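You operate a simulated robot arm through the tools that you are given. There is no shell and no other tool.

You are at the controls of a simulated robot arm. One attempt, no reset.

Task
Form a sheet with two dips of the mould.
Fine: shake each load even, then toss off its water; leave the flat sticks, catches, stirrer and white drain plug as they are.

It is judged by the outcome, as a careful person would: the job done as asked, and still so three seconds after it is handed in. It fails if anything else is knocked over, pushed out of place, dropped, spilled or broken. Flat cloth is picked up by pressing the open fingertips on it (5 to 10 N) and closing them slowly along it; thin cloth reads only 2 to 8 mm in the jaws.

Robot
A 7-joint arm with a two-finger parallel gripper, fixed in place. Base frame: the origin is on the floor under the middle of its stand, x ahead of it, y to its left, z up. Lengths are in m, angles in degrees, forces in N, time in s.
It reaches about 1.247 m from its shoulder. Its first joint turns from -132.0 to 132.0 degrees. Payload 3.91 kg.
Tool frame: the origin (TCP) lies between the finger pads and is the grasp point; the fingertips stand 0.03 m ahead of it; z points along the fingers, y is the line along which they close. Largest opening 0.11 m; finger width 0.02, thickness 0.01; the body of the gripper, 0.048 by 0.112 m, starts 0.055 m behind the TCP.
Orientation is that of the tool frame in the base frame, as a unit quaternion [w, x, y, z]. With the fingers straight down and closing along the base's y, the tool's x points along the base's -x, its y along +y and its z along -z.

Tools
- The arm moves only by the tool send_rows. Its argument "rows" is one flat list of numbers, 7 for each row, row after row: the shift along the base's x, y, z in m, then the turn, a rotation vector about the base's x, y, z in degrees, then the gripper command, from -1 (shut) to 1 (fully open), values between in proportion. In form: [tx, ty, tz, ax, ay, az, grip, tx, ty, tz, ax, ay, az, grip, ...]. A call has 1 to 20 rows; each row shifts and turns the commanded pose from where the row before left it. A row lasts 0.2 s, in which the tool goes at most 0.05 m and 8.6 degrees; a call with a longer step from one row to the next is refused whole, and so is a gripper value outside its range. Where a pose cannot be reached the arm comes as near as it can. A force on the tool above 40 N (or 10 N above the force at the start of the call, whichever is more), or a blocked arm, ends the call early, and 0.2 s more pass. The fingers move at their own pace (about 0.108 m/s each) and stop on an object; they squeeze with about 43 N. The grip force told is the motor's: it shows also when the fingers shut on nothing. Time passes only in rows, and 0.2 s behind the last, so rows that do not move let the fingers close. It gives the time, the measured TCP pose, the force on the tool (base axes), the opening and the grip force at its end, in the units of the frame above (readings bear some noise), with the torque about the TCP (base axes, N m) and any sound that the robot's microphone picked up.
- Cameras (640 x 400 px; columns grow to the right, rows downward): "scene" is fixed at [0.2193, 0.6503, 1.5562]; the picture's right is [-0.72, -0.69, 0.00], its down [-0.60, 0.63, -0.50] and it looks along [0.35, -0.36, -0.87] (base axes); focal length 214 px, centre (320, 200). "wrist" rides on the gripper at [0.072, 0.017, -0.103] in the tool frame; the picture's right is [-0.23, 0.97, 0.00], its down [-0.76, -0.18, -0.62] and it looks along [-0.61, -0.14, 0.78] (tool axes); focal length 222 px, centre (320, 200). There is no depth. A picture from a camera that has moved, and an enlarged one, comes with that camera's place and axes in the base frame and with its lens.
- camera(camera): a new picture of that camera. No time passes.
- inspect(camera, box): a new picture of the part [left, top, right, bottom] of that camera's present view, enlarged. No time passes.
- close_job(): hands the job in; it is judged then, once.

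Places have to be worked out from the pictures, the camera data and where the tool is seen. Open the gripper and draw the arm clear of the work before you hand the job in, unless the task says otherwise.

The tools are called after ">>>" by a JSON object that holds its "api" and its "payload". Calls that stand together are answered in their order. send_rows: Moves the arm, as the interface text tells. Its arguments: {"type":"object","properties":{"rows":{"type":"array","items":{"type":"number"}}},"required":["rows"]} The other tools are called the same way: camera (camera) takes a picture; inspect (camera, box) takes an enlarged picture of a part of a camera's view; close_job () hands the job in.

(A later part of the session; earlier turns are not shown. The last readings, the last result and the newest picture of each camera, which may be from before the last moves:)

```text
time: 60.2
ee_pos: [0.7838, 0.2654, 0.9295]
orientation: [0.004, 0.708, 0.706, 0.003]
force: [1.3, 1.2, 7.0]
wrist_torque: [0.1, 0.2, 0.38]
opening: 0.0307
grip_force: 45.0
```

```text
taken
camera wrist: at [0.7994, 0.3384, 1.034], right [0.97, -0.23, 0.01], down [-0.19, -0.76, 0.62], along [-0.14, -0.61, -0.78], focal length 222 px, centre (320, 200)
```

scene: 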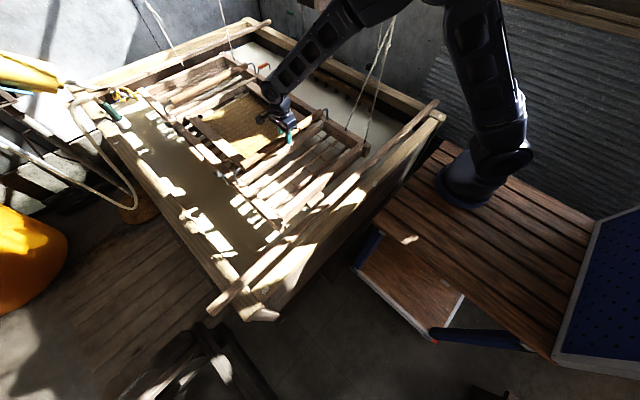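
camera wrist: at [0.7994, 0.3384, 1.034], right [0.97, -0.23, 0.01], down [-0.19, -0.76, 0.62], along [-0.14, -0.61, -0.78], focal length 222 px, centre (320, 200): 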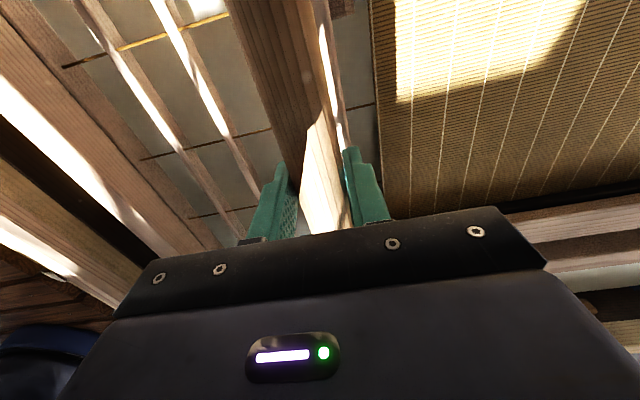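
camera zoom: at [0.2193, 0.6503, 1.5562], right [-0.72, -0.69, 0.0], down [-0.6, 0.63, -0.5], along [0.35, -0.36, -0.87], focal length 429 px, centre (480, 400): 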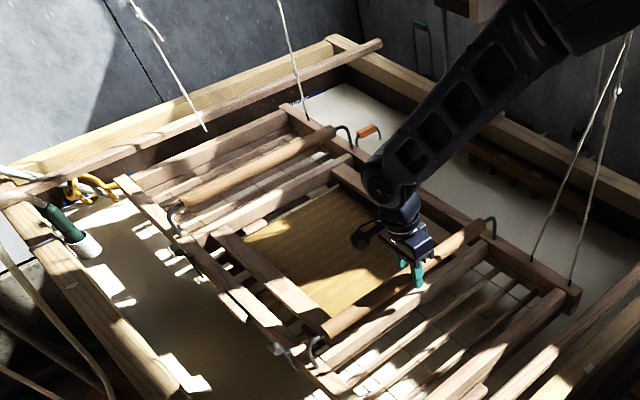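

The mould descended level and is clear of the far stick and stirrer. I'll continue lowering slowly into the water.

>>> {"api": "send_rows", "payload": {"rows": [0, 0, -0.012, 0, 0, 0, -1, 0, 0, -0.012, 0, 0, 0, -1, 0, 0, -0.012, 0, 0, 0, -1, 0, 0, 0, 0, 0, 0, -1]}}

>>> {"api": "inspect", "payload": {"camera": "scene", "box": [80, 0, 400, 200]}}

>>> {"api": "inspect", "payload": {"camera": "scene", "box": [100, 40, 240, 130]}}

```text
time: 61.2
ee_pos: [0.7831, 0.2637, 0.8932]
orientation: [0.005, 0.709, 0.705, 0.003]
force: [1.2, 1.6, 9.3]
wrist_torque: [0.24, -0.06, 0.23]
opening: 0.0306
grip_force: 45.0
```

```text
2.00 times, centred on (240, 100) of scene
camera zoom: at [0.2193, 0.6503, 1.5562], right [-0.72, -0.69, 0.0], down [-0.6, 0.63, -0.5], along [0.35, -0.36, -0.87], focal length 429 px, centre (480, 400)
```

zoom: 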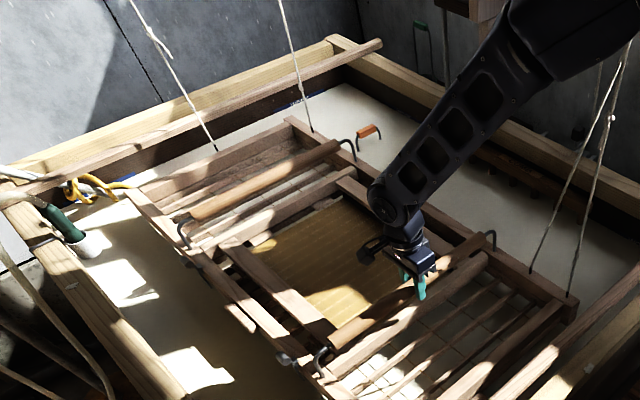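

```text
4.44 times, centred on (170, 85) of scene
camera zoom: at [0.2193, 0.6503, 1.5562], right [-0.72, -0.69, 0.0], down [-0.6, 0.63, -0.5], along [0.35, -0.36, -0.87], focal length 953 px, centre (987, 711)
```

zoom: 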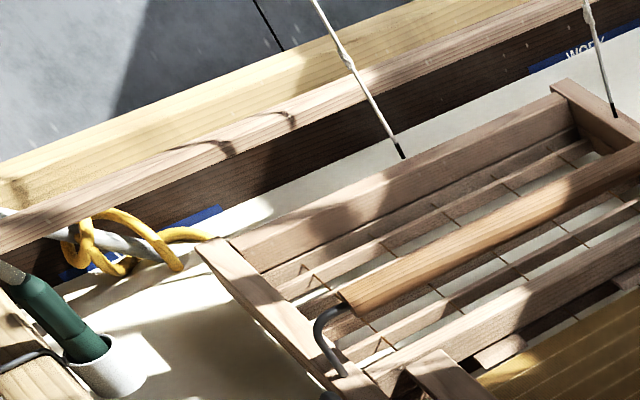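

>>> {"api": "send_rows", "payload": {"rows": [-0.003, 0, -0.008, 0, 0, 0, -1, 0, 0, -0.008, 0, 0, 0, -1, 0, 0, -0.008, 0, 0, 0, -1, 0, 0, 0, 0, 0, 0, -1]}}

>>> {"api": "inspect", "payload": {"camera": "scene", "box": [80, 0, 400, 200]}}

>>> {"api": "inspect", "payload": {"camera": "scene", "box": [100, 60, 200, 120]}}

>>> {"api": "camera", "payload": {"camera": "wrist"}}

```text
time: 62.2
ee_pos: [0.7798, 0.2638, 0.8692]
orientation: [0.004, 0.708, 0.706, 0.002]
force: [1.5, 1.6, 10.8]
wrist_torque: [0.23, 0.04, 0.28]
opening: 0.0307
grip_force: 44.8
```

```text
2.00 times, centred on (240, 100) of scene
camera zoom: at [0.2193, 0.6503, 1.5562], right [-0.72, -0.69, 0.0], down [-0.6, 0.63, -0.5], along [0.35, -0.36, -0.87], focal length 429 px, centre (480, 400)
```

zoom: 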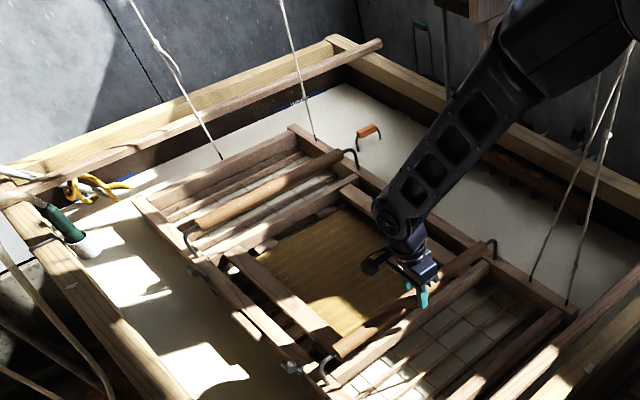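

```text
6.40 times, centred on (150, 90) of scene
camera zoom: at [0.2193, 0.6503, 1.5562], right [-0.72, -0.69, 0.0], down [-0.6, 0.63, -0.5], along [0.35, -0.36, -0.87], focal length 1373 px, centre (1408, 904)
```

zoom: 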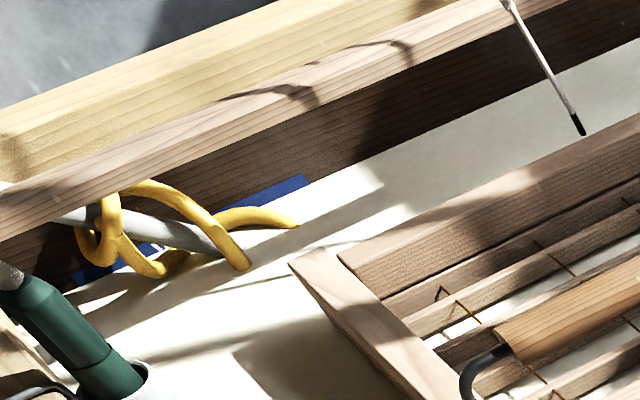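

```text
taken
camera wrist: at [0.7954, 0.3372, 0.974], right [0.97, -0.23, 0.01], down [-0.19, -0.76, 0.62], along [-0.14, -0.61, -0.78], focal length 222 px, centre (320, 200)
```

wrist: 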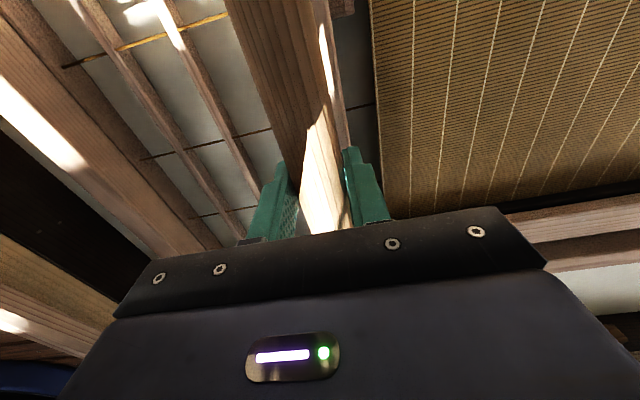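

>>> {"api": "send_rows", "payload": {"rows": [0, 0, -0.008, 0, 0, 0, -1, 0, 0, -0.008, 0, 0, 0, -1, 0, 0, -0.008, 0, 0, 0, -1, 0, 0, 0, 0, 0, 0, -1]}}

>>> {"api": "inspect", "payload": {"camera": "scene", "box": [80, 0, 400, 200]}}

>>> {"api": "inspect", "payload": {"camera": "scene", "box": [180, 80, 300, 180]}}

>>> {"api": "camera", "payload": {"camera": "wrist"}}

```text
time: 63.2
ee_pos: [0.7797, 0.2645, 0.8445]
orientation: [0.004, 0.709, 0.705, 0.003]
force: [2.4, 0.7, 11.6]
wrist_torque: [0.18, -0.04, 0.29]
opening: 0.0306
grip_force: 44.6
```

```text
2.00 times, centred on (240, 100) of scene
camera zoom: at [0.2193, 0.6503, 1.5562], right [-0.72, -0.69, 0.0], down [-0.6, 0.63, -0.5], along [0.35, -0.36, -0.87], focal length 429 px, centre (480, 400)
```

zoom: 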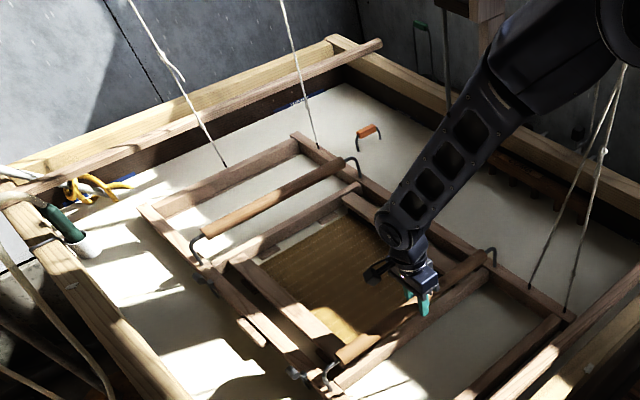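

```text
4.00 times, centred on (240, 130) of scene
camera zoom: at [0.2193, 0.6503, 1.5562], right [-0.72, -0.69, 0.0], down [-0.6, 0.63, -0.5], along [0.35, -0.36, -0.87], focal length 858 px, centre (640, 480)
```

zoom: 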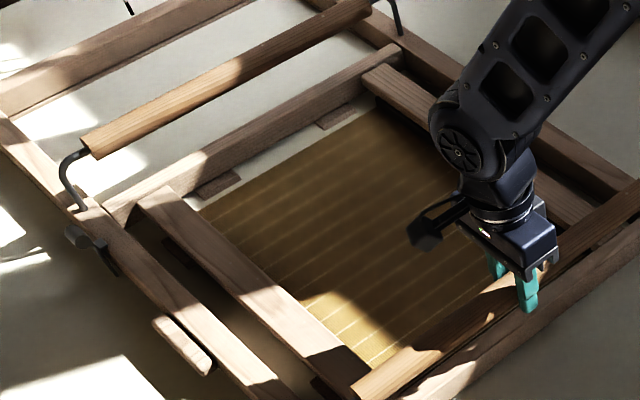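

```text
taken
camera wrist: at [0.7956, 0.3375, 0.9497], right [0.97, -0.23, 0.01], down [-0.19, -0.76, 0.62], along [-0.14, -0.61, -0.78], focal length 222 px, centre (320, 200)
```

wrist: 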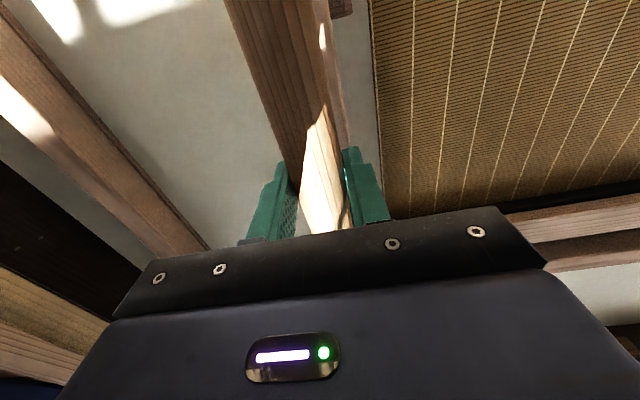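

The ribs are now under water and the screen is just above the surface, so the water level is near z≈0.74. I'll lower another 3 cm to submerge the screen inside the frame.

>>> {"api": "send_rows", "payload": {"rows": [0, 0, -0.007, 0, 0, 0, -1, 0, 0, -0.007, 0, 0, 0, -1, 0, 0, -0.007, 0, 0, 0, -1, 0, 0, 0, 0, 0, 0, -1]}}

>>> {"api": "inspect", "payload": {"camera": "scene", "box": [180, 80, 300, 180]}}

>>> {"api": "camera", "payload": {"camera": "scene"}}

>>> {"api": "camera", "payload": {"camera": "wrist"}}

```text
time: 64.2
ee_pos: [0.7793, 0.2648, 0.825]
orientation: [0.004, 0.709, 0.705, 0.002]
force: [2.3, 2.0, 12.4]
wrist_torque: [0.21, -0.11, 0.51]
opening: 0.0304
grip_force: 44.8
```

```text
4.00 times, centred on (240, 130) of scene
camera zoom: at [0.2193, 0.6503, 1.5562], right [-0.72, -0.69, 0.0], down [-0.6, 0.63, -0.5], along [0.35, -0.36, -0.87], focal length 858 px, centre (640, 480)
```

zoom: 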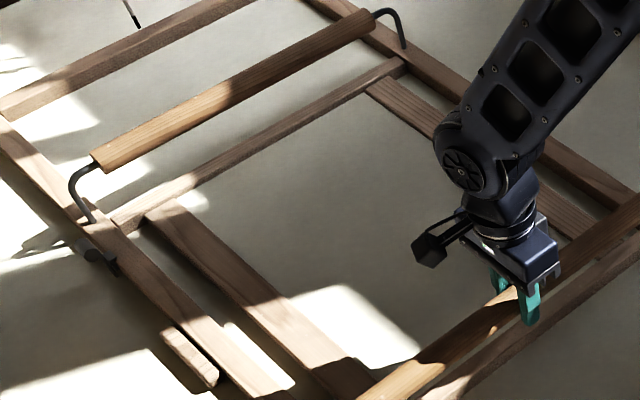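

```text
taken
```

scene: 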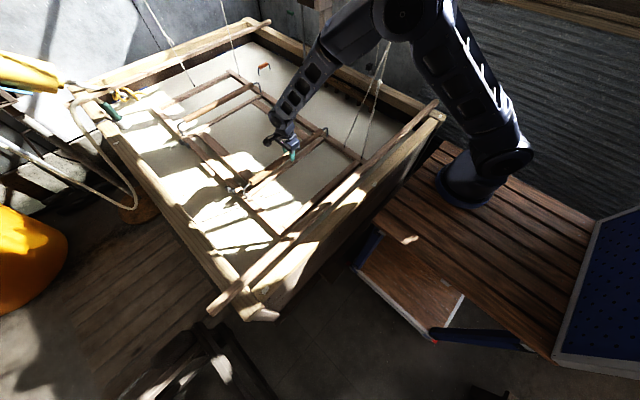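

```text
taken
camera wrist: at [0.7951, 0.3379, 0.9287], right [0.97, -0.23, 0.01], down [-0.19, -0.76, 0.62], along [-0.14, -0.61, -0.78], focal length 222 px, centre (320, 200)
```

wrist: 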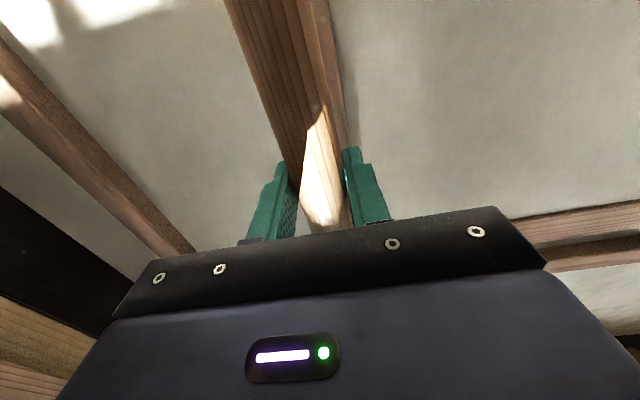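

The screen is fully submerged and the frame top is just awash. I'll hold a moment, then lift the first load slowly and level, watching the force.

>>> {"api": "send_rows", "payload": {"rows": [0, 0, -0.003, 0, 0, 0, -1, 0, 0, 0, 0, 0, 0, -1, 0, 0, 0, 0, 0, 0, -1, 0, 0, 0.006, 0, 0, 0, -1, 0, 0, 0.006, 0, 0, 0, -1, 0, 0, 0.006, 0, 0, 0, -1, 0, 0, 0.006, 0, 0, 0, -1]}}

>>> {"api": "inspect", "payload": {"camera": "scene", "box": [180, 80, 300, 180]}}

```text
time: 65.8
ee_pos: [0.7798, 0.2646, 0.8466]
orientation: [0.004, 0.708, 0.706, 0.003]
force: [2.4, 1.6, 11.0]
wrist_torque: [0.21, -0.08, 0.32]
opening: 0.0303
grip_force: 44.8
```

```text
4.00 times, centred on (240, 130) of scene
camera zoom: at [0.2193, 0.6503, 1.5562], right [-0.72, -0.69, 0.0], down [-0.6, 0.63, -0.5], along [0.35, -0.36, -0.87], focal length 858 px, centre (640, 480)
```

zoom: 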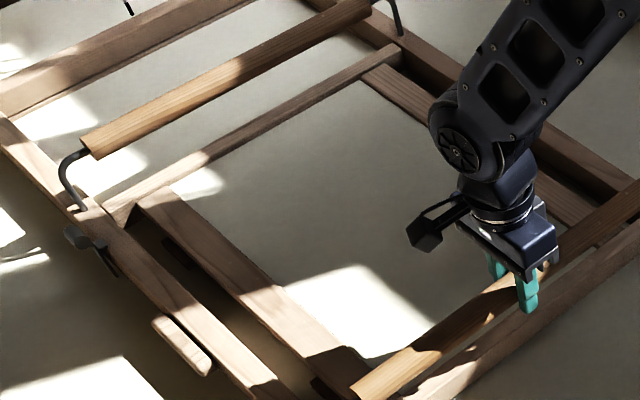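

The load of white stock is now held inside the frame above the water. I'll keep raising it level to about z=0.97.

>>> {"api": "send_rows", "payload": {"rows": [0, 0, 0.01, 0, 0, 0, -1, 0, 0, 0.01, 0, 0, 0, -1, 0, 0, 0.01, 0, 0, 0, -1, 0, 0, 0.01, 0, 0, 0, -1, 0, 0, 0.01, 0, 0, 0, -1, 0, 0, 0.01, 0, 0, 0, -1, 0, 0, 0.01, 0, 0, 0, -1, 0, 0, 0.01, 0, 0, 0, -1, 0, 0, 0.01, 0, 0, 0, -1, 0, 0, 0.01, 0, 0, 0, -1, 0, 0, 0.01, 0, 0, 0, -1, 0, 0, 0.01, 0, 0, 0, -1, 0, 0, 0, 0, 0, 0, -1]}}

>>> {"api": "inspect", "payload": {"camera": "scene", "box": [160, 60, 320, 180]}}

>>> {"api": "camera", "payload": {"camera": "wrist"}}

```text
time: 68.6
ee_pos: [0.7806, 0.2638, 0.966]
orientation: [0.004, 0.709, 0.705, 0.003]
force: [2.2, 1.7, 3.3]
wrist_torque: [0.11, 0.01, 0.39]
opening: 0.0306
grip_force: 45.1
```

```text
3.33 times, centred on (240, 120) of scene
camera zoom: at [0.2193, 0.6503, 1.5562], right [-0.72, -0.69, 0.0], down [-0.6, 0.63, -0.5], along [0.35, -0.36, -0.87], focal length 715 px, centre (587, 467)
```

zoom: 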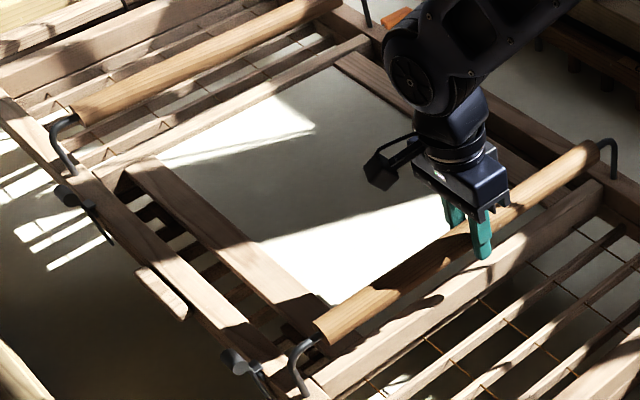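

```text
taken
camera wrist: at [0.796, 0.3371, 1.0697], right [0.97, -0.23, 0.01], down [-0.19, -0.76, 0.62], along [-0.14, -0.61, -0.78], focal length 222 px, centre (320, 200)
```

wrist: 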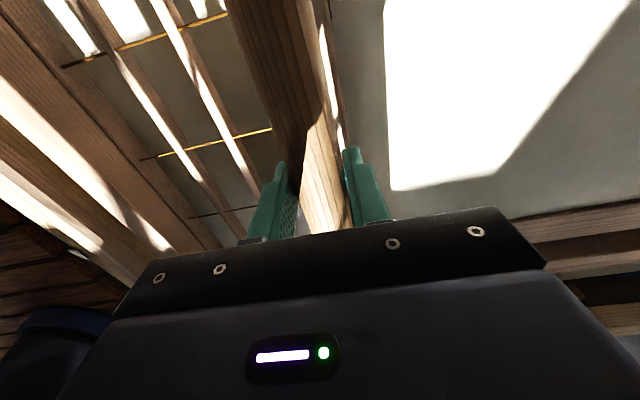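

A white, watery load covers the screen. Now I'll shake it level: side-to-side strokes in y and short fore-aft strokes in x, staying inside the stops.

>>> {"api": "send_rows", "payload": {"rows": [0, -0.015, 0, 0, 0, 0, -1, 0, -0.015, 0, 0, 0, 0, -1, 0, 0.02, 0, 0, 0, 0, -1, 0, 0.025, 0, 0, 0, 0, -1, 0, -0.02, 0, 0, 0, 0, -1, 0, -0.025, 0, 0, 0, 0, -1, 0, 0.02, 0, 0, 0, 0, -1, 0, 0.025, 0, 0, 0, 0, -1, 0, -0.02, 0, 0, 0, 0, -1, 0, -0.025, 0, 0, 0, 0, -1, 0, 0.02, 0, 0, 0, 0, -1, 0, 0.025, 0, 0, 0, 0, -1, 0, -0.015, 0, 0, 0, 0, -1]}}

>>> {"api": "inspect", "payload": {"camera": "scene", "box": [160, 60, 320, 180]}}

```text
time: 71.4
ee_pos: [0.7802, 0.2642, 0.9666]
orientation: [0.004, 0.708, 0.706, 0.003]
force: [2.2, 1.2, 2.6]
wrist_torque: [0.15, -0.08, -0.21]
opening: 0.0308
grip_force: 44.9
```

```text
3.33 times, centred on (240, 120) of scene
camera zoom: at [0.2193, 0.6503, 1.5562], right [-0.72, -0.69, 0.0], down [-0.6, 0.63, -0.5], along [0.35, -0.36, -0.87], focal length 715 px, centre (587, 467)
```

zoom: 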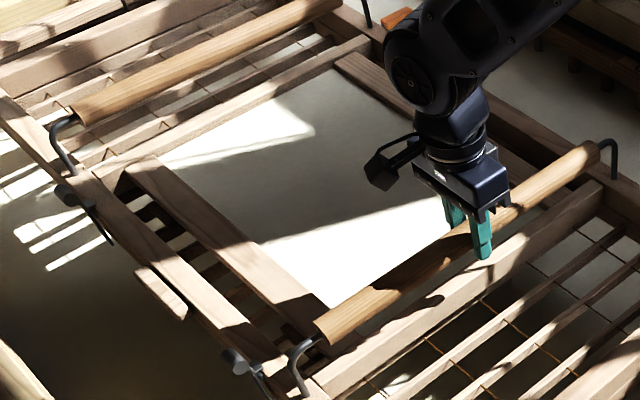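

>>> {"api": "send_rows", "payload": {"rows": [0.013, 0, 0, 0, 0, 0, -1, -0.013, 0, 0, 0, 0, 0, -1, 0.013, 0, 0, 0, 0, 0, -1, -0.013, 0, 0, 0, 0, 0, -1, 0.013, 0, 0, 0, 0, 0, -1, -0.013, 0, 0, 0, 0, 0, -1, 0.013, 0, 0, 0, 0, 0, -1, -0.013, 0, 0, 0, 0, 0, -1, 0.013, 0, 0, 0, 0, 0, -1, -0.013, 0, 0, 0, 0, 0, -1, 0.013, 0, 0, 0, 0, 0, -1, -0.013, 0, 0, 0, 0, 0, -1, 0, 0, 0, 0, 0, 0, -1]}}

>>> {"api": "inspect", "payload": {"camera": "scene", "box": [160, 60, 320, 180]}}

>>> {"api": "camera", "payload": {"camera": "wrist"}}

```text
time: 74.2
ee_pos: [0.7787, 0.264, 0.9665]
orientation: [0.004, 0.708, 0.706, 0.003]
force: [2.6, 1.6, 2.5]
wrist_torque: [0.09, 0.28, 0.31]
opening: 0.0307
grip_force: 45.4
```

```text
3.33 times, centred on (240, 120) of scene
camera zoom: at [0.2193, 0.6503, 1.5562], right [-0.72, -0.69, 0.0], down [-0.6, 0.63, -0.5], along [0.35, -0.36, -0.87], focal length 715 px, centre (587, 467)
```

zoom: 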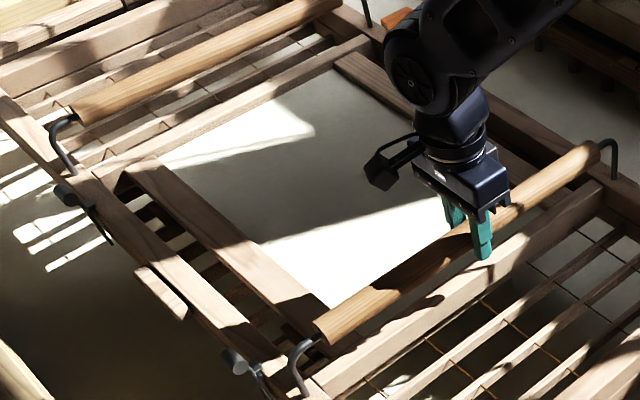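

```text
taken
camera wrist: at [0.7947, 0.3375, 1.0703], right [0.97, -0.23, 0.01], down [-0.19, -0.76, 0.62], along [-0.14, -0.61, -0.78], focal length 222 px, centre (320, 200)
```

wrist: 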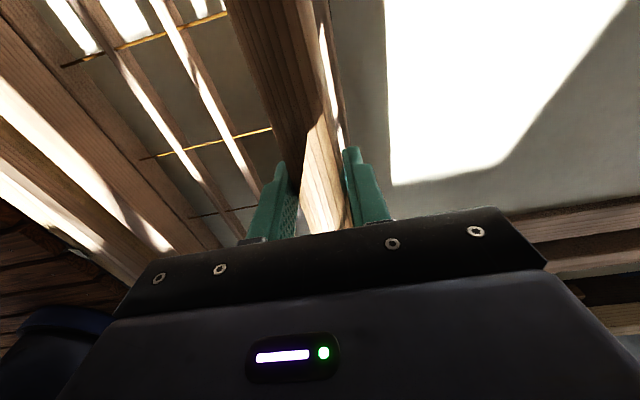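

Load is held and has been shaken. For the toss I need to know whether the mould can tilt at all, so I'll try a slow larger twist of the gripper about the handle and read the torque.

>>> {"api": "send_rows", "payload": {"rows": [0, 0, 0, 0, -5, 0, -1, 0, 0, 0, 0, -5, 0, -1, 0, 0, 0, 0, -5, 0, -1]}}

>>> {"api": "inspect", "payload": {"camera": "scene", "box": [80, 0, 400, 200]}}

```text
time: 75.0
ee_pos: [0.7794, 0.2655, 0.9663]
orientation: [0.096, 0.702, 0.699, 0.095]
force: [4.1, 0.2, 2.2]
wrist_torque: [0.14, 0.39, 0.38]
opening: 0.0307
grip_force: 45.3
```

```text
2.00 times, centred on (240, 100) of scene
camera zoom: at [0.2193, 0.6503, 1.5562], right [-0.72, -0.69, 0.0], down [-0.6, 0.63, -0.5], along [0.35, -0.36, -0.87], focal length 429 px, centre (480, 400)
```

zoom: 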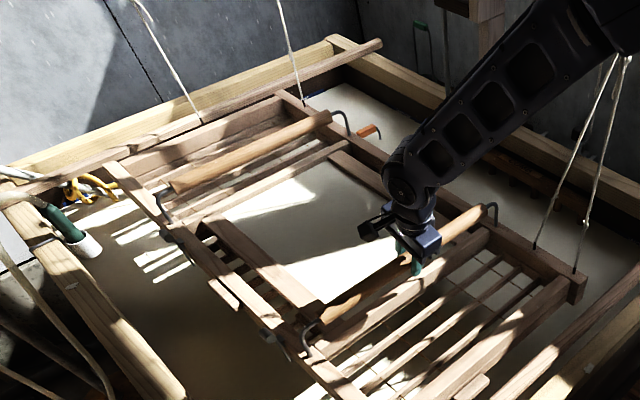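

The mould still doesn't pitch about y. But the layout (cords and hinges on the right rail, catches on the left, handles running along y) suggests it is worked from the left side and tips about x. I'll go back to the rest position, release softly and re-grip near the handle's left end to test that.

>>> {"api": "send_rows", "payload": {"rows": [0, 0, 0.01, 0, 5, 0, -1, 0, 0, 0.01, 0, 5, 0, -1, 0, 0, 0.01, 0, 5, 0, -1, 0.006, 0.008, 0.01, 0, 0, 0, -1, 0.006, 0.008, 0.01, 0, 0, 0, -1, 0.006, 0.008, 0.008, 0, 0, 0, -1, 0.003, 0.006, 0.004, 0, 0, 0, -1, 0, 0, 0, 0, 0, 0, -1]}}

>>> {"api": "inspect", "payload": {"camera": "scene", "box": [160, 60, 320, 180]}}

```text
time: 76.8
ee_pos: [0.8011, 0.2949, 1.0264]
orientation: [0.003, 0.708, 0.706, 0.003]
force: [-0.5, 0.4, -2.0]
wrist_torque: [-0.08, 0.23, 0.22]
opening: 0.0308
grip_force: 45.4
```

```text
3.33 times, centred on (240, 120) of scene
camera zoom: at [0.2193, 0.6503, 1.5562], right [-0.72, -0.69, 0.0], down [-0.6, 0.63, -0.5], along [0.35, -0.36, -0.87], focal length 715 px, centre (587, 467)
```

zoom: 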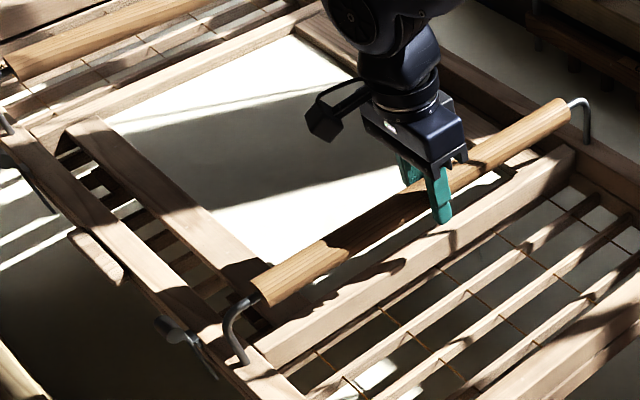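

>>> {"api": "send_rows", "payload": {"rows": [0, 0, -0.008, 0, 0, 0, -1, 0, 0, -0.008, 0, 0, 0, -1, 0, 0, -0.008, 0, 0, 0, -1, 0, 0, -0.008, 0, 0, 0, -1, 0, 0, 0, 0, 0, 0, -1]}}

>>> {"api": "inspect", "payload": {"camera": "scene", "box": [80, 0, 400, 200]}}

```text
time: 78.0
ee_pos: [0.8014, 0.2943, 0.9942]
orientation: [0.005, 0.708, 0.706, 0.002]
force: [0.1, -0.4, 1.6]
wrist_torque: [-0.17, 0.18, 0.17]
opening: 0.0307
grip_force: 45.3
```

```text
2.00 times, centred on (240, 100) of scene
camera zoom: at [0.2193, 0.6503, 1.5562], right [-0.72, -0.69, 0.0], down [-0.6, 0.63, -0.5], along [0.35, -0.36, -0.87], focal length 429 px, centre (480, 400)
```

zoom: 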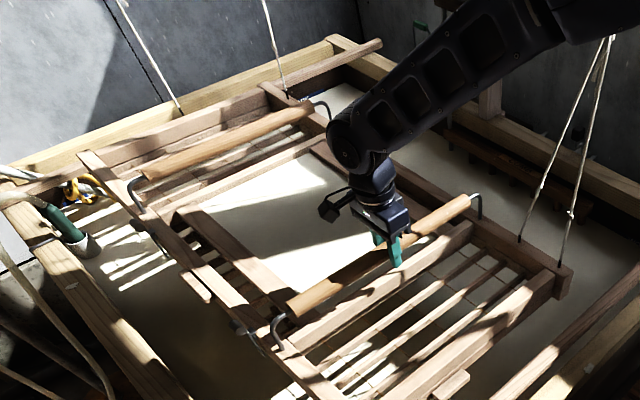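

Force is nearly balanced around z≈1.006. I'll release there, slide the open fingers along the rod to y≈0.43 and grip again.

>>> {"api": "send_rows", "payload": {"rows": [0, 0, 0.006, 0, 0, 0, -1, 0, 0, 0.006, 0, 0, 0, -1, 0, 0, 0, 0, 0, 0, -1, 0, 0, 0, 0, 0, 0, -0.35, 0, 0, 0, 0, 0, 0, 0, 0, 0, 0, 0, 0, 0, 0]}}

>>> {"api": "camera", "payload": {"camera": "wrist"}}

>>> {"api": "inspect", "payload": {"camera": "scene", "box": [80, 0, 400, 200]}}

```text
time: 79.4
ee_pos: [0.8002, 0.2958, 1.0073]
orientation: [0.004, 0.708, 0.706, 0.003]
force: [-0.4, -0.3, 0.2]
wrist_torque: [0.03, -0.01, 0.01]
opening: 0.0548
grip_force: 0.1
```

```text
taken
camera wrist: at [0.8159, 0.3686, 1.1113], right [0.97, -0.23, 0.01], down [-0.19, -0.76, 0.62], along [-0.14, -0.61, -0.78], focal length 222 px, centre (320, 200)
```

wrist: 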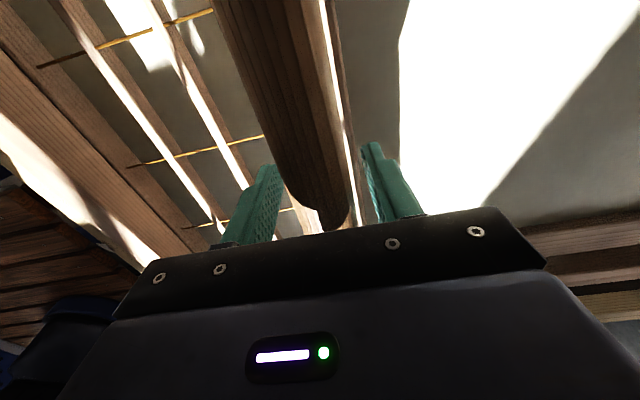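

```text
2.00 times, centred on (240, 100) of scene
camera zoom: at [0.2193, 0.6503, 1.5562], right [-0.72, -0.69, 0.0], down [-0.6, 0.63, -0.5], along [0.35, -0.36, -0.87], focal length 429 px, centre (480, 400)
```

zoom: 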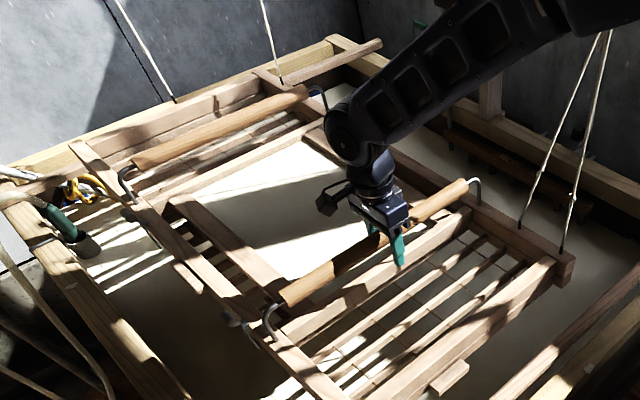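

The mould floated back up to nearly its rest height (rod z≈1.028). I'll raise the open fingers to match, slide along the rod to y≈0.43 and re-grip.

>>> {"api": "send_rows", "payload": {"rows": [0, 0, 0.01, 0, 0, 0, 0, 0.001, 0, 0.01, 0, 0, 0, 0, 0, 0.035, 0, 0, 0, 0, 0, 0, 0.035, 0, 0, 0, 0, 0, 0, 0.035, 0, 0, 0, 0, 0, 0, 0.03, 0, 0, 0, 0, 0, 0, 0, 0, 0, 0, 0, 0]}}

>>> {"api": "camera", "payload": {"camera": "wrist"}}

>>> {"api": "inspect", "payload": {"camera": "scene", "box": [160, 60, 320, 180]}}

```text
time: 81.0
ee_pos: [0.8028, 0.4314, 1.0293]
orientation: [0.003, 0.708, 0.706, 0.002]
force: [0.3, 0.5, -0.6]
wrist_torque: [0.01, -0.01, -0.02]
opening: 0.0551
grip_force: 0.1
```

```text
taken
camera wrist: at [0.8182, 0.5044, 1.1321], right [0.97, -0.23, 0.01], down [-0.19, -0.76, 0.62], along [-0.14, -0.61, -0.78], focal length 222 px, centre (320, 200)
```

wrist: 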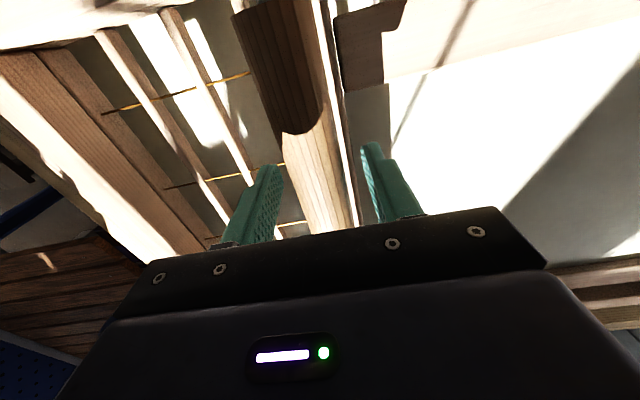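

```text
3.33 times, centred on (240, 120) of scene
camera zoom: at [0.2193, 0.6503, 1.5562], right [-0.72, -0.69, 0.0], down [-0.6, 0.63, -0.5], along [0.35, -0.36, -0.87], focal length 715 px, centre (587, 467)
```

zoom: 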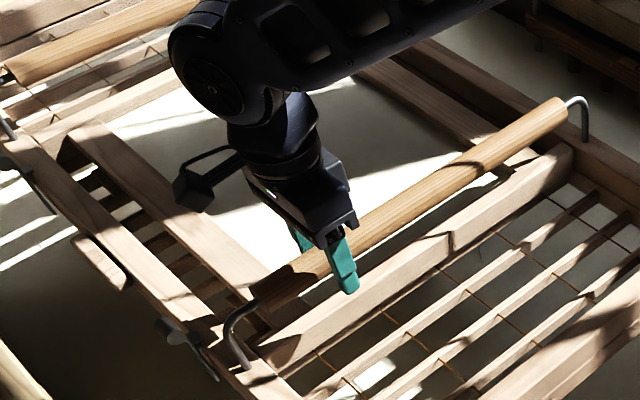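

Fingers straddle the rod near its left end. I'll close and then lift very slowly to feel whether the mould tips about x.

>>> {"api": "send_rows", "payload": {"rows": [0, 0, 0, 0, 0, 0, -0.35, 0, 0, 0, 0, 0, 0, -0.6, 0, 0, 0, 0, 0, 0, -1, 0, 0, 0, 0, 0, 0, -1]}}

>>> {"api": "send_rows", "payload": {"rows": [0, 0, 0.003, 0, 0, 0, -1, 0, 0, 0.003, 0, 0, 0, -1]}}

>>> {"api": "send_rows", "payload": {"rows": [0, 0, 0.003, 0, 0, 0, -1, 0, 0, 0.003, 0, 0, 0, -1]}}

>>> {"api": "inspect", "payload": {"camera": "scene", "box": [80, 0, 400, 200]}}

```text
time: 82.0
ee_pos: [0.8018, 0.4308, 1.0286]
orientation: [0.004, 0.708, 0.706, 0.002]
force: [-0.2, 1.0, -0.5]
wrist_torque: [0.06, -0.02, 0.36]
opening: 0.0307
grip_force: 44.7
```

```text
time: 82.6
ee_pos: [0.8022, 0.4302, 1.0339]
orientation: [0.005, 0.708, 0.706, 0.002]
force: [0.0, -0.4, -5.7]
wrist_torque: [0.98, -0.13, 0.34]
opening: 0.0305
grip_force: 45.6
```

```text
time: 83.2
ee_pos: [0.8016, 0.431, 1.0405]
orientation: [0.003, 0.708, 0.706, 0.002]
force: [0.4, 0.2, -12.1]
wrist_torque: [1.23, -0.05, 0.23]
opening: 0.031
grip_force: 45.0
```

```text
2.00 times, centred on (240, 100) of scene
camera zoom: at [0.2193, 0.6503, 1.5562], right [-0.72, -0.69, 0.0], down [-0.6, 0.63, -0.5], along [0.35, -0.36, -0.87], focal length 429 px, centre (480, 400)
```

zoom: 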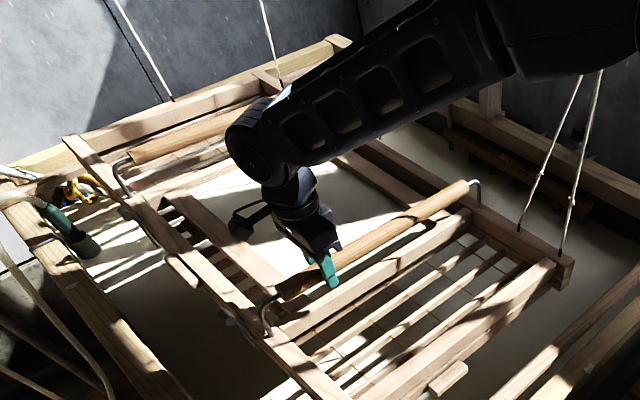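

Now the left side rises (12 N at +1.2 cm) with an x-torque, so it does tip about x. I'll check that the lower frame comes with it and the catches aren't being pulled apart.

>>> {"api": "inspect", "payload": {"camera": "scene", "box": [170, 120, 270, 190]}}

>>> {"api": "inspect", "payload": {"camera": "scene", "box": [230, 160, 326, 230]}}

>>> {"api": "inspect", "payload": {"camera": "scene", "box": [90, 40, 190, 120]}}

```text
5.71 times, centred on (220, 155) of scene
camera zoom: at [0.2193, 0.6503, 1.5562], right [-0.72, -0.69, 0.0], down [-0.6, 0.63, -0.5], along [0.35, -0.36, -0.87], focal length 1226 px, centre (891, 457)
```

zoom: 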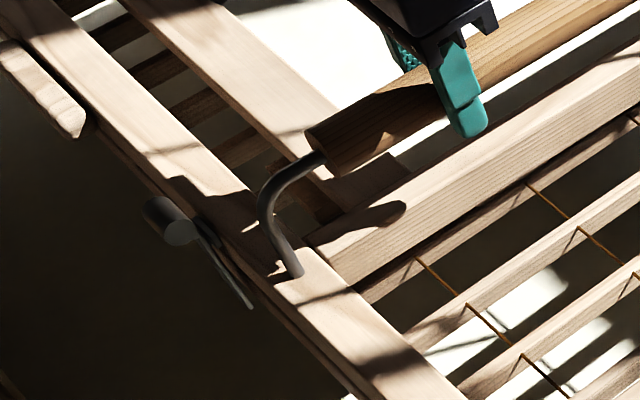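

```text
5.71 times, centred on (278, 195) of scene
camera zoom: at [0.2193, 0.6503, 1.5562], right [-0.72, -0.69, 0.0], down [-0.6, 0.63, -0.5], along [0.35, -0.36, -0.87], focal length 1226 px, centre (560, 229)
```

zoom: 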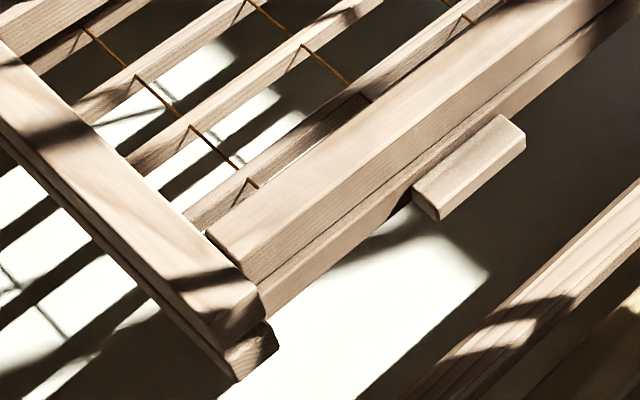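

```text
5.00 times, centred on (140, 80) of scene
camera zoom: at [0.2193, 0.6503, 1.5562], right [-0.72, -0.69, 0.0], down [-0.6, 0.63, -0.5], along [0.35, -0.36, -0.87], focal length 1072 px, centre (1220, 800)
```

zoom: 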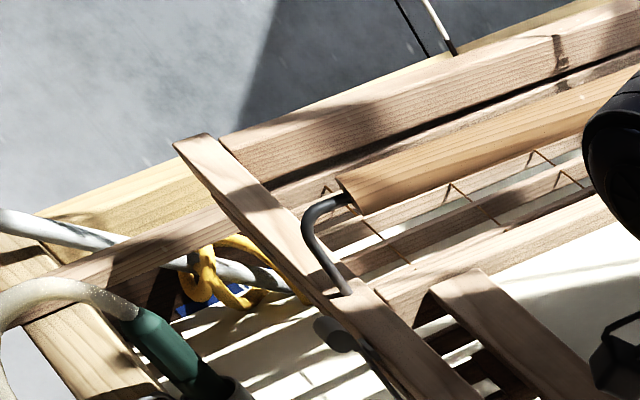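

The deckle has taken up about 8 mm of play at the catch before anything else moves. I'll continue up very slowly to see if the whole mould tips once the play is gone, stopping well short of high force.

>>> {"api": "send_rows", "payload": {"rows": [0, 0, 0.003, 0, 0, 0, -1, 0, 0, 0.002, 0, 0, 0, -1]}}

>>> {"api": "inspect", "payload": {"camera": "scene", "box": [170, 120, 270, 190]}}

>>> {"api": "inspect", "payload": {"camera": "scene", "box": [90, 40, 190, 120]}}

```text
time: 83.8
ee_pos: [0.8017, 0.4301, 1.0444]
orientation: [0.004, 0.708, 0.706, 0.002]
force: [-0.3, -0.6, -12.9]
wrist_torque: [1.2, -0.02, 0.17]
opening: 0.0306
grip_force: 44.7
```

```text
5.71 times, centred on (220, 155) of scene
camera zoom: at [0.2193, 0.6503, 1.5562], right [-0.72, -0.69, 0.0], down [-0.6, 0.63, -0.5], along [0.35, -0.36, -0.87], focal length 1226 px, centre (891, 457)
```

zoom: 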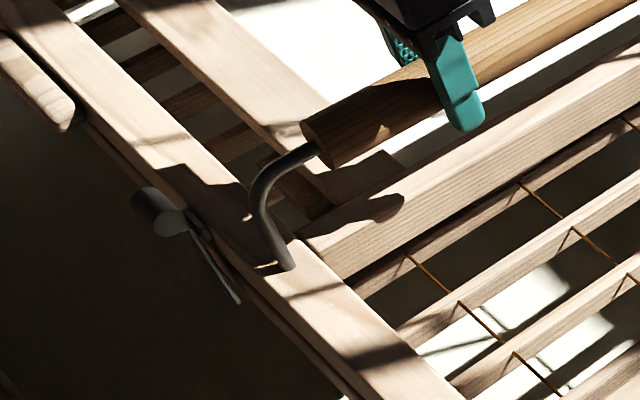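

```text
5.00 times, centred on (140, 80) of scene
camera zoom: at [0.2193, 0.6503, 1.5562], right [-0.72, -0.69, 0.0], down [-0.6, 0.63, -0.5], along [0.35, -0.36, -0.87], focal length 1072 px, centre (1220, 800)
```

zoom: 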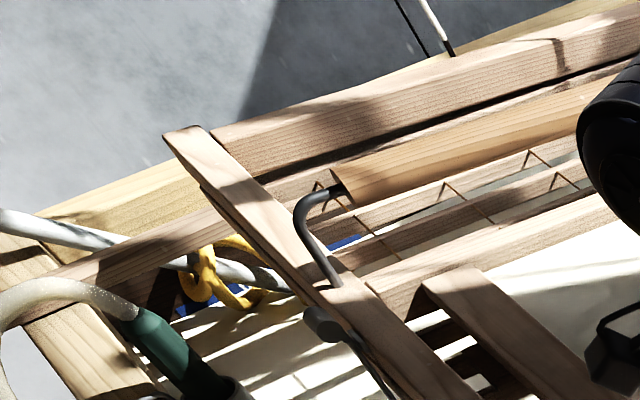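

The whole mould now tips about x at a steady 13 N, with the left side rising. I'll lift further, turning the gripper with it, to find the tipping axis.

>>> {"api": "send_rows", "payload": {"rows": [0, 0, 0.008, 1, 0, 0, -1, 0, 0, 0.01, 1.5, 0, 0, -1, 0, 0, 0.01, 1.5, 0, 0, -1, 0, 0, 0, 0, 0, 0, -1]}}

>>> {"api": "inspect", "payload": {"camera": "scene", "box": [80, 0, 400, 200]}}

>>> {"api": "camera", "payload": {"camera": "wrist"}}

```text
time: 84.8
ee_pos: [0.8025, 0.4311, 1.0715]
orientation: [-0.02, 0.708, 0.706, 0.026]
force: [-0.1, -1.7, -36.2]
wrist_torque: [-0.13, -0.03, 0.11]
opening: 0.0307
grip_force: 45.5
```

```text
2.00 times, centred on (240, 100) of scene
camera zoom: at [0.2193, 0.6503, 1.5562], right [-0.72, -0.69, 0.0], down [-0.6, 0.63, -0.5], along [0.35, -0.36, -0.87], focal length 429 px, centre (480, 400)
```

zoom: 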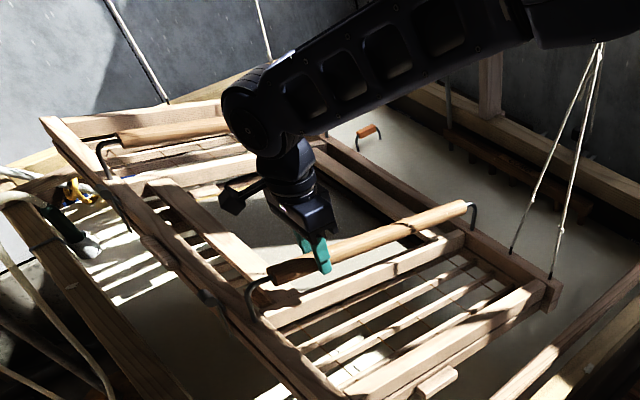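

```text
taken
camera wrist: at [0.8182, 0.4966, 1.1803], right [0.97, -0.23, -0.01], down [-0.19, -0.8, 0.57], along [-0.14, -0.55, -0.82], focal length 222 px, centre (320, 200)
```

wrist: 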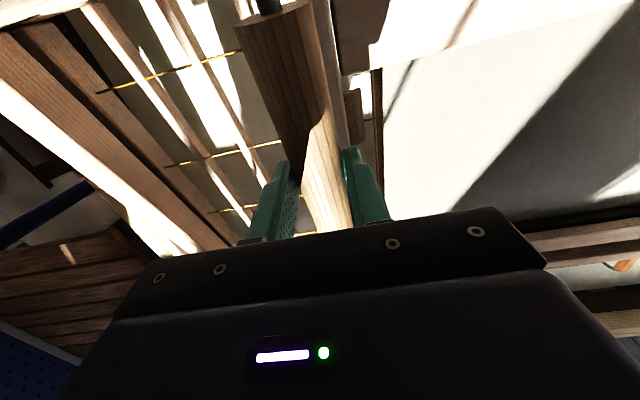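

The mould is tipped about 12° (left side up, right side down) at 36 N. I'll look closely at what the water on the screen is doing.

>>> {"api": "inspect", "payload": {"camera": "scene", "box": [160, 60, 320, 180]}}

>>> {"api": "inspect", "payload": {"camera": "wrist", "box": [320, 0, 640, 240]}}

```text
3.33 times, centred on (240, 120) of scene
camera zoom: at [0.2193, 0.6503, 1.5562], right [-0.72, -0.69, 0.0], down [-0.6, 0.63, -0.5], along [0.35, -0.36, -0.87], focal length 715 px, centre (587, 467)
```

zoom: 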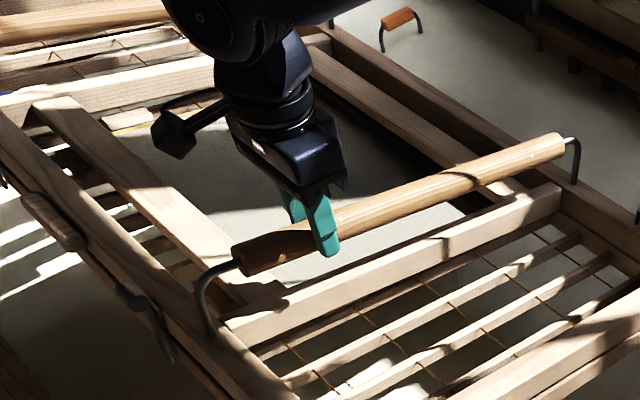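

```text
1.67 times, centred on (480, 120) of wrist
camera zoom: at [0.8182, 0.4966, 1.1803], right [0.97, -0.23, -0.01], down [-0.19, -0.8, 0.57], along [-0.14, -0.55, -0.82], focal length 370 px, centre (53, 333)
```

zoom: 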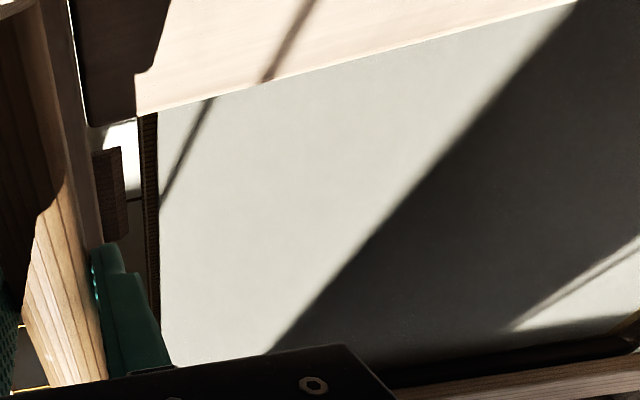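

The pool has changed: the screen now shows a thin matte layer with its bare edges visible, so the water seems to have run off the right edge into the vat. I'll lower it back to level.

>>> {"api": "send_rows", "payload": {"rows": [0, 0, -0.01, -1.5, 0, 0, -1, 0, 0, -0.01, -1.5, 0, 0, -1, 0, 0, -0.01, -1, 0, 0, -1, 0, 0, -0.01, 0, 0, 0, -1, 0, 0, -0.005, 0, 0, 0, -1, 0, 0, 0, 0, 0, 0, -1]}}

>>> {"api": "inspect", "payload": {"camera": "scene", "box": [80, 0, 400, 200]}}

>>> {"api": "inspect", "payload": {"camera": "wrist", "box": [320, 0, 640, 240]}}

```text
time: 86.2
ee_pos: [0.801, 0.4312, 1.0287]
orientation: [0.004, 0.708, 0.706, 0.003]
force: [1.2, -0.1, 4.5]
wrist_torque: [-1.16, -0.1, 0.15]
opening: 0.0306
grip_force: 45.2
```

```text
2.00 times, centred on (240, 100) of scene
camera zoom: at [0.2193, 0.6503, 1.5562], right [-0.72, -0.69, 0.0], down [-0.6, 0.63, -0.5], along [0.35, -0.36, -0.87], focal length 429 px, centre (480, 400)
```

zoom: 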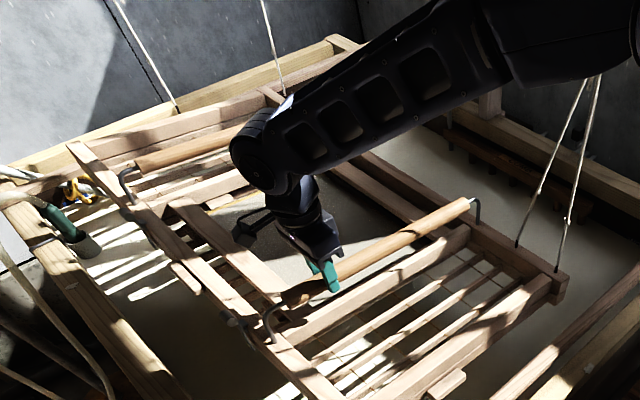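

```text
1.67 times, centred on (480, 120) of wrist
camera zoom: at [0.8176, 0.504, 1.1318], right [0.97, -0.23, 0.01], down [-0.19, -0.76, 0.62], along [-0.14, -0.61, -0.78], focal length 370 px, centre (53, 333)
```

zoom: 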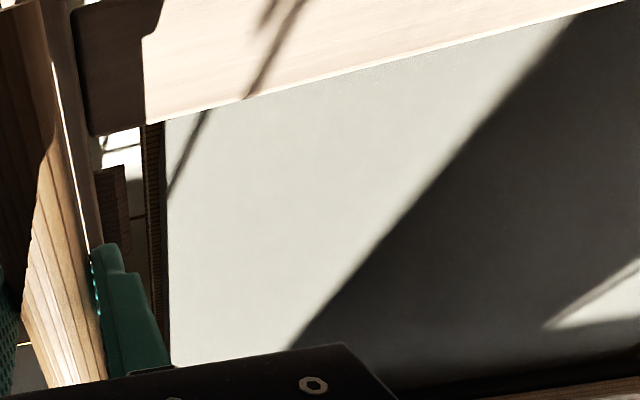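

The first couched layer looks uniform and the frame is level again. I'll release, move up and look straight at the screen to judge the layer before the second dip.

>>> {"api": "send_rows", "payload": {"rows": [0, 0, 0.004, 0, 0, 0, -1, 0, 0, 0, 0, 0, 0, -0.35, 0, 0, 0, 0, 0, 0, 0, 0, 0, 0, 0, 0, 0, 0.6, 0, 0, 0, 0, 0, 0, 1, 0, 0, 0.03, 0, 0, 0, 1, 0, 0, 0.04, 0, 0, 0, 1, 0, -0.02, 0.045, 0, 0, 0, 1, 0, -0.02, 0.045, 0, 0, 0, 1, 0, -0.03, 0.04, 0, 0, 0, 1, 0, -0.03, 0.03, 0, 0, 0, 1]}}

>>> {"api": "camera", "payload": {"camera": "wrist"}}

>>> {"api": "camera", "payload": {"camera": "scene"}}

>>> {"api": "inspect", "payload": {"camera": "scene", "box": [80, 0, 400, 200]}}

```text
time: 88.6
ee_pos: [0.8027, 0.3294, 1.2604]
orientation: [0.004, 0.708, 0.706, 0.001]
force: [0.1, 0.9, -0.2]
wrist_torque: [-0.08, 0.02, 0.0]
opening: 0.11
grip_force: 0.1
```

```text
taken
camera wrist: at [0.8193, 0.4035, 1.3646], right [0.97, -0.23, 0.01], down [-0.18, -0.76, 0.62], along [-0.14, -0.61, -0.78], focal length 222 px, centre (320, 200)
```

wrist: 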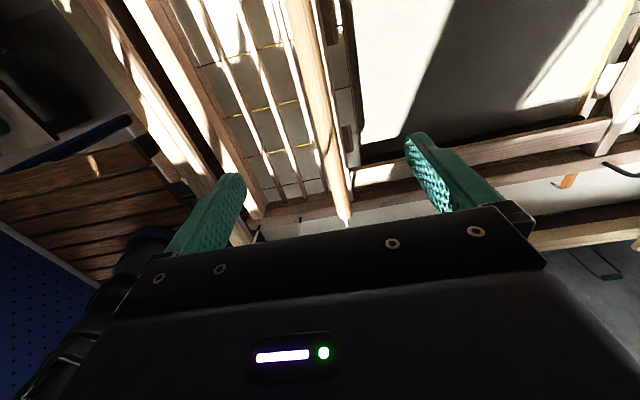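

```text
taken
```

scene: 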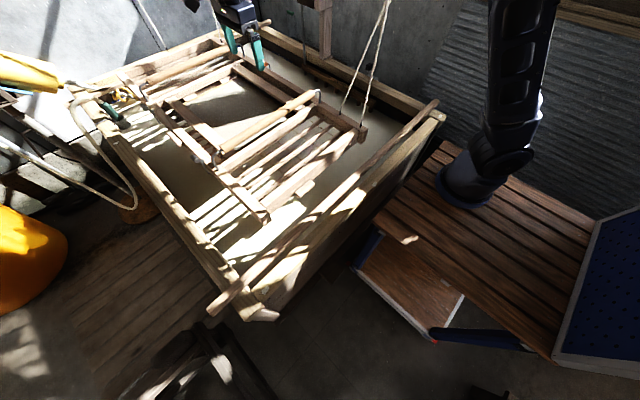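

```text
2.00 times, centred on (240, 100) of scene
camera zoom: at [0.2193, 0.6503, 1.5562], right [-0.72, -0.69, 0.0], down [-0.6, 0.63, -0.5], along [0.35, -0.36, -0.87], focal length 429 px, centre (480, 400)
```

zoom: 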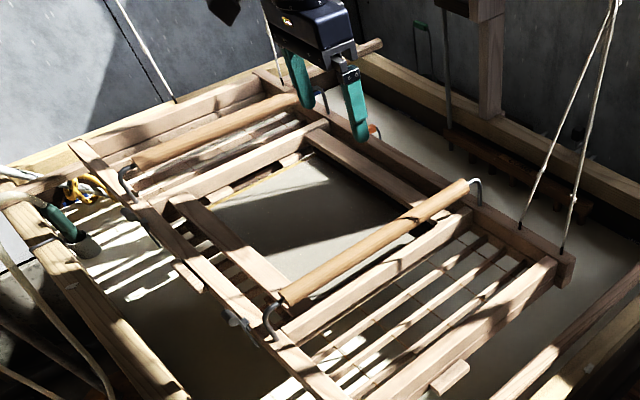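

>>> {"api": "inspect", "payload": {"camera": "wrist", "box": [320, 0, 640, 180]}}

>>> {"api": "inspect", "payload": {"camera": "scene", "box": [160, 60, 320, 180]}}

>>> {"api": "inspect", "payload": {"camera": "scene", "box": [170, 120, 270, 190]}}

>>> {"api": "inspect", "payload": {"camera": "scene", "box": [90, 40, 190, 120]}}

```text
2.00 times, centred on (480, 90) of wrist
camera zoom: at [0.8193, 0.4035, 1.3646], right [0.97, -0.23, 0.01], down [-0.18, -0.76, 0.62], along [-0.14, -0.61, -0.78], focal length 444 px, centre (0, 420)
```

zoom: 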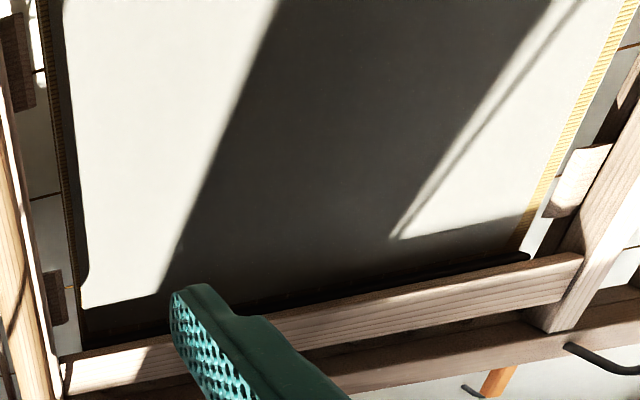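

```text
3.33 times, centred on (240, 120) of scene
camera zoom: at [0.2193, 0.6503, 1.5562], right [-0.72, -0.69, 0.0], down [-0.6, 0.63, -0.5], along [0.35, -0.36, -0.87], focal length 715 px, centre (587, 467)
```

zoom: 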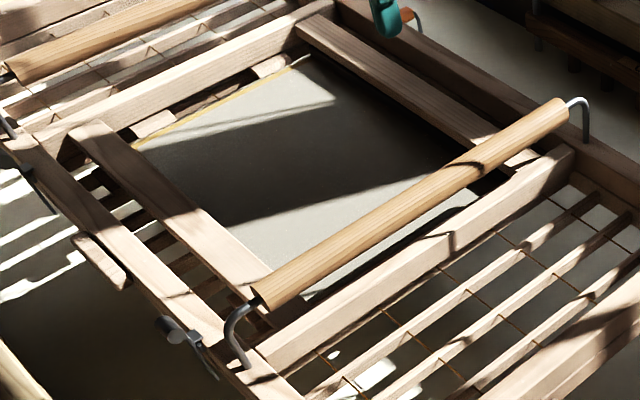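

```text
5.71 times, centred on (220, 155) of scene
camera zoom: at [0.2193, 0.6503, 1.5562], right [-0.72, -0.69, 0.0], down [-0.6, 0.63, -0.5], along [0.35, -0.36, -0.87], focal length 1226 px, centre (891, 457)
```

zoom: 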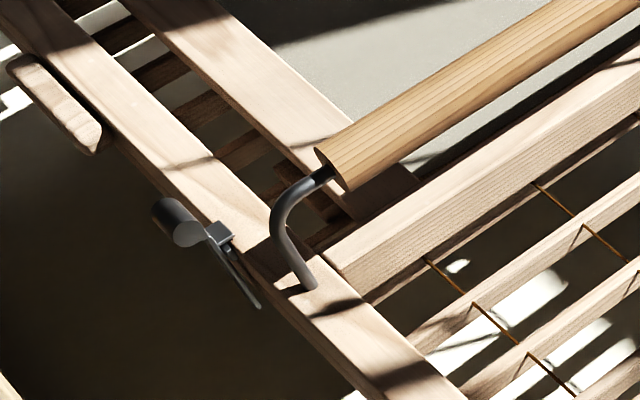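

```text
5.00 times, centred on (140, 80) of scene
camera zoom: at [0.2193, 0.6503, 1.5562], right [-0.72, -0.69, 0.0], down [-0.6, 0.63, -0.5], along [0.35, -0.36, -0.87], focal length 1072 px, centre (1220, 800)
```

zoom: 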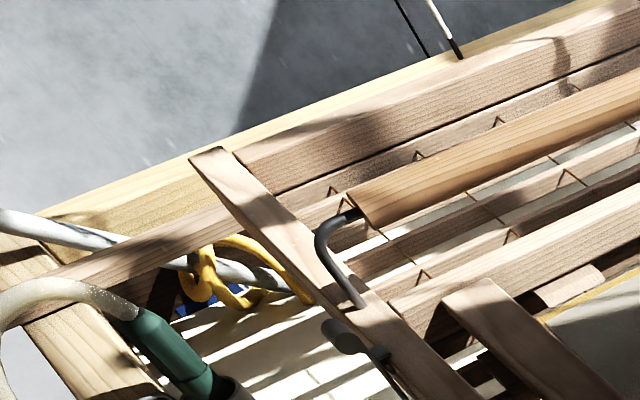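

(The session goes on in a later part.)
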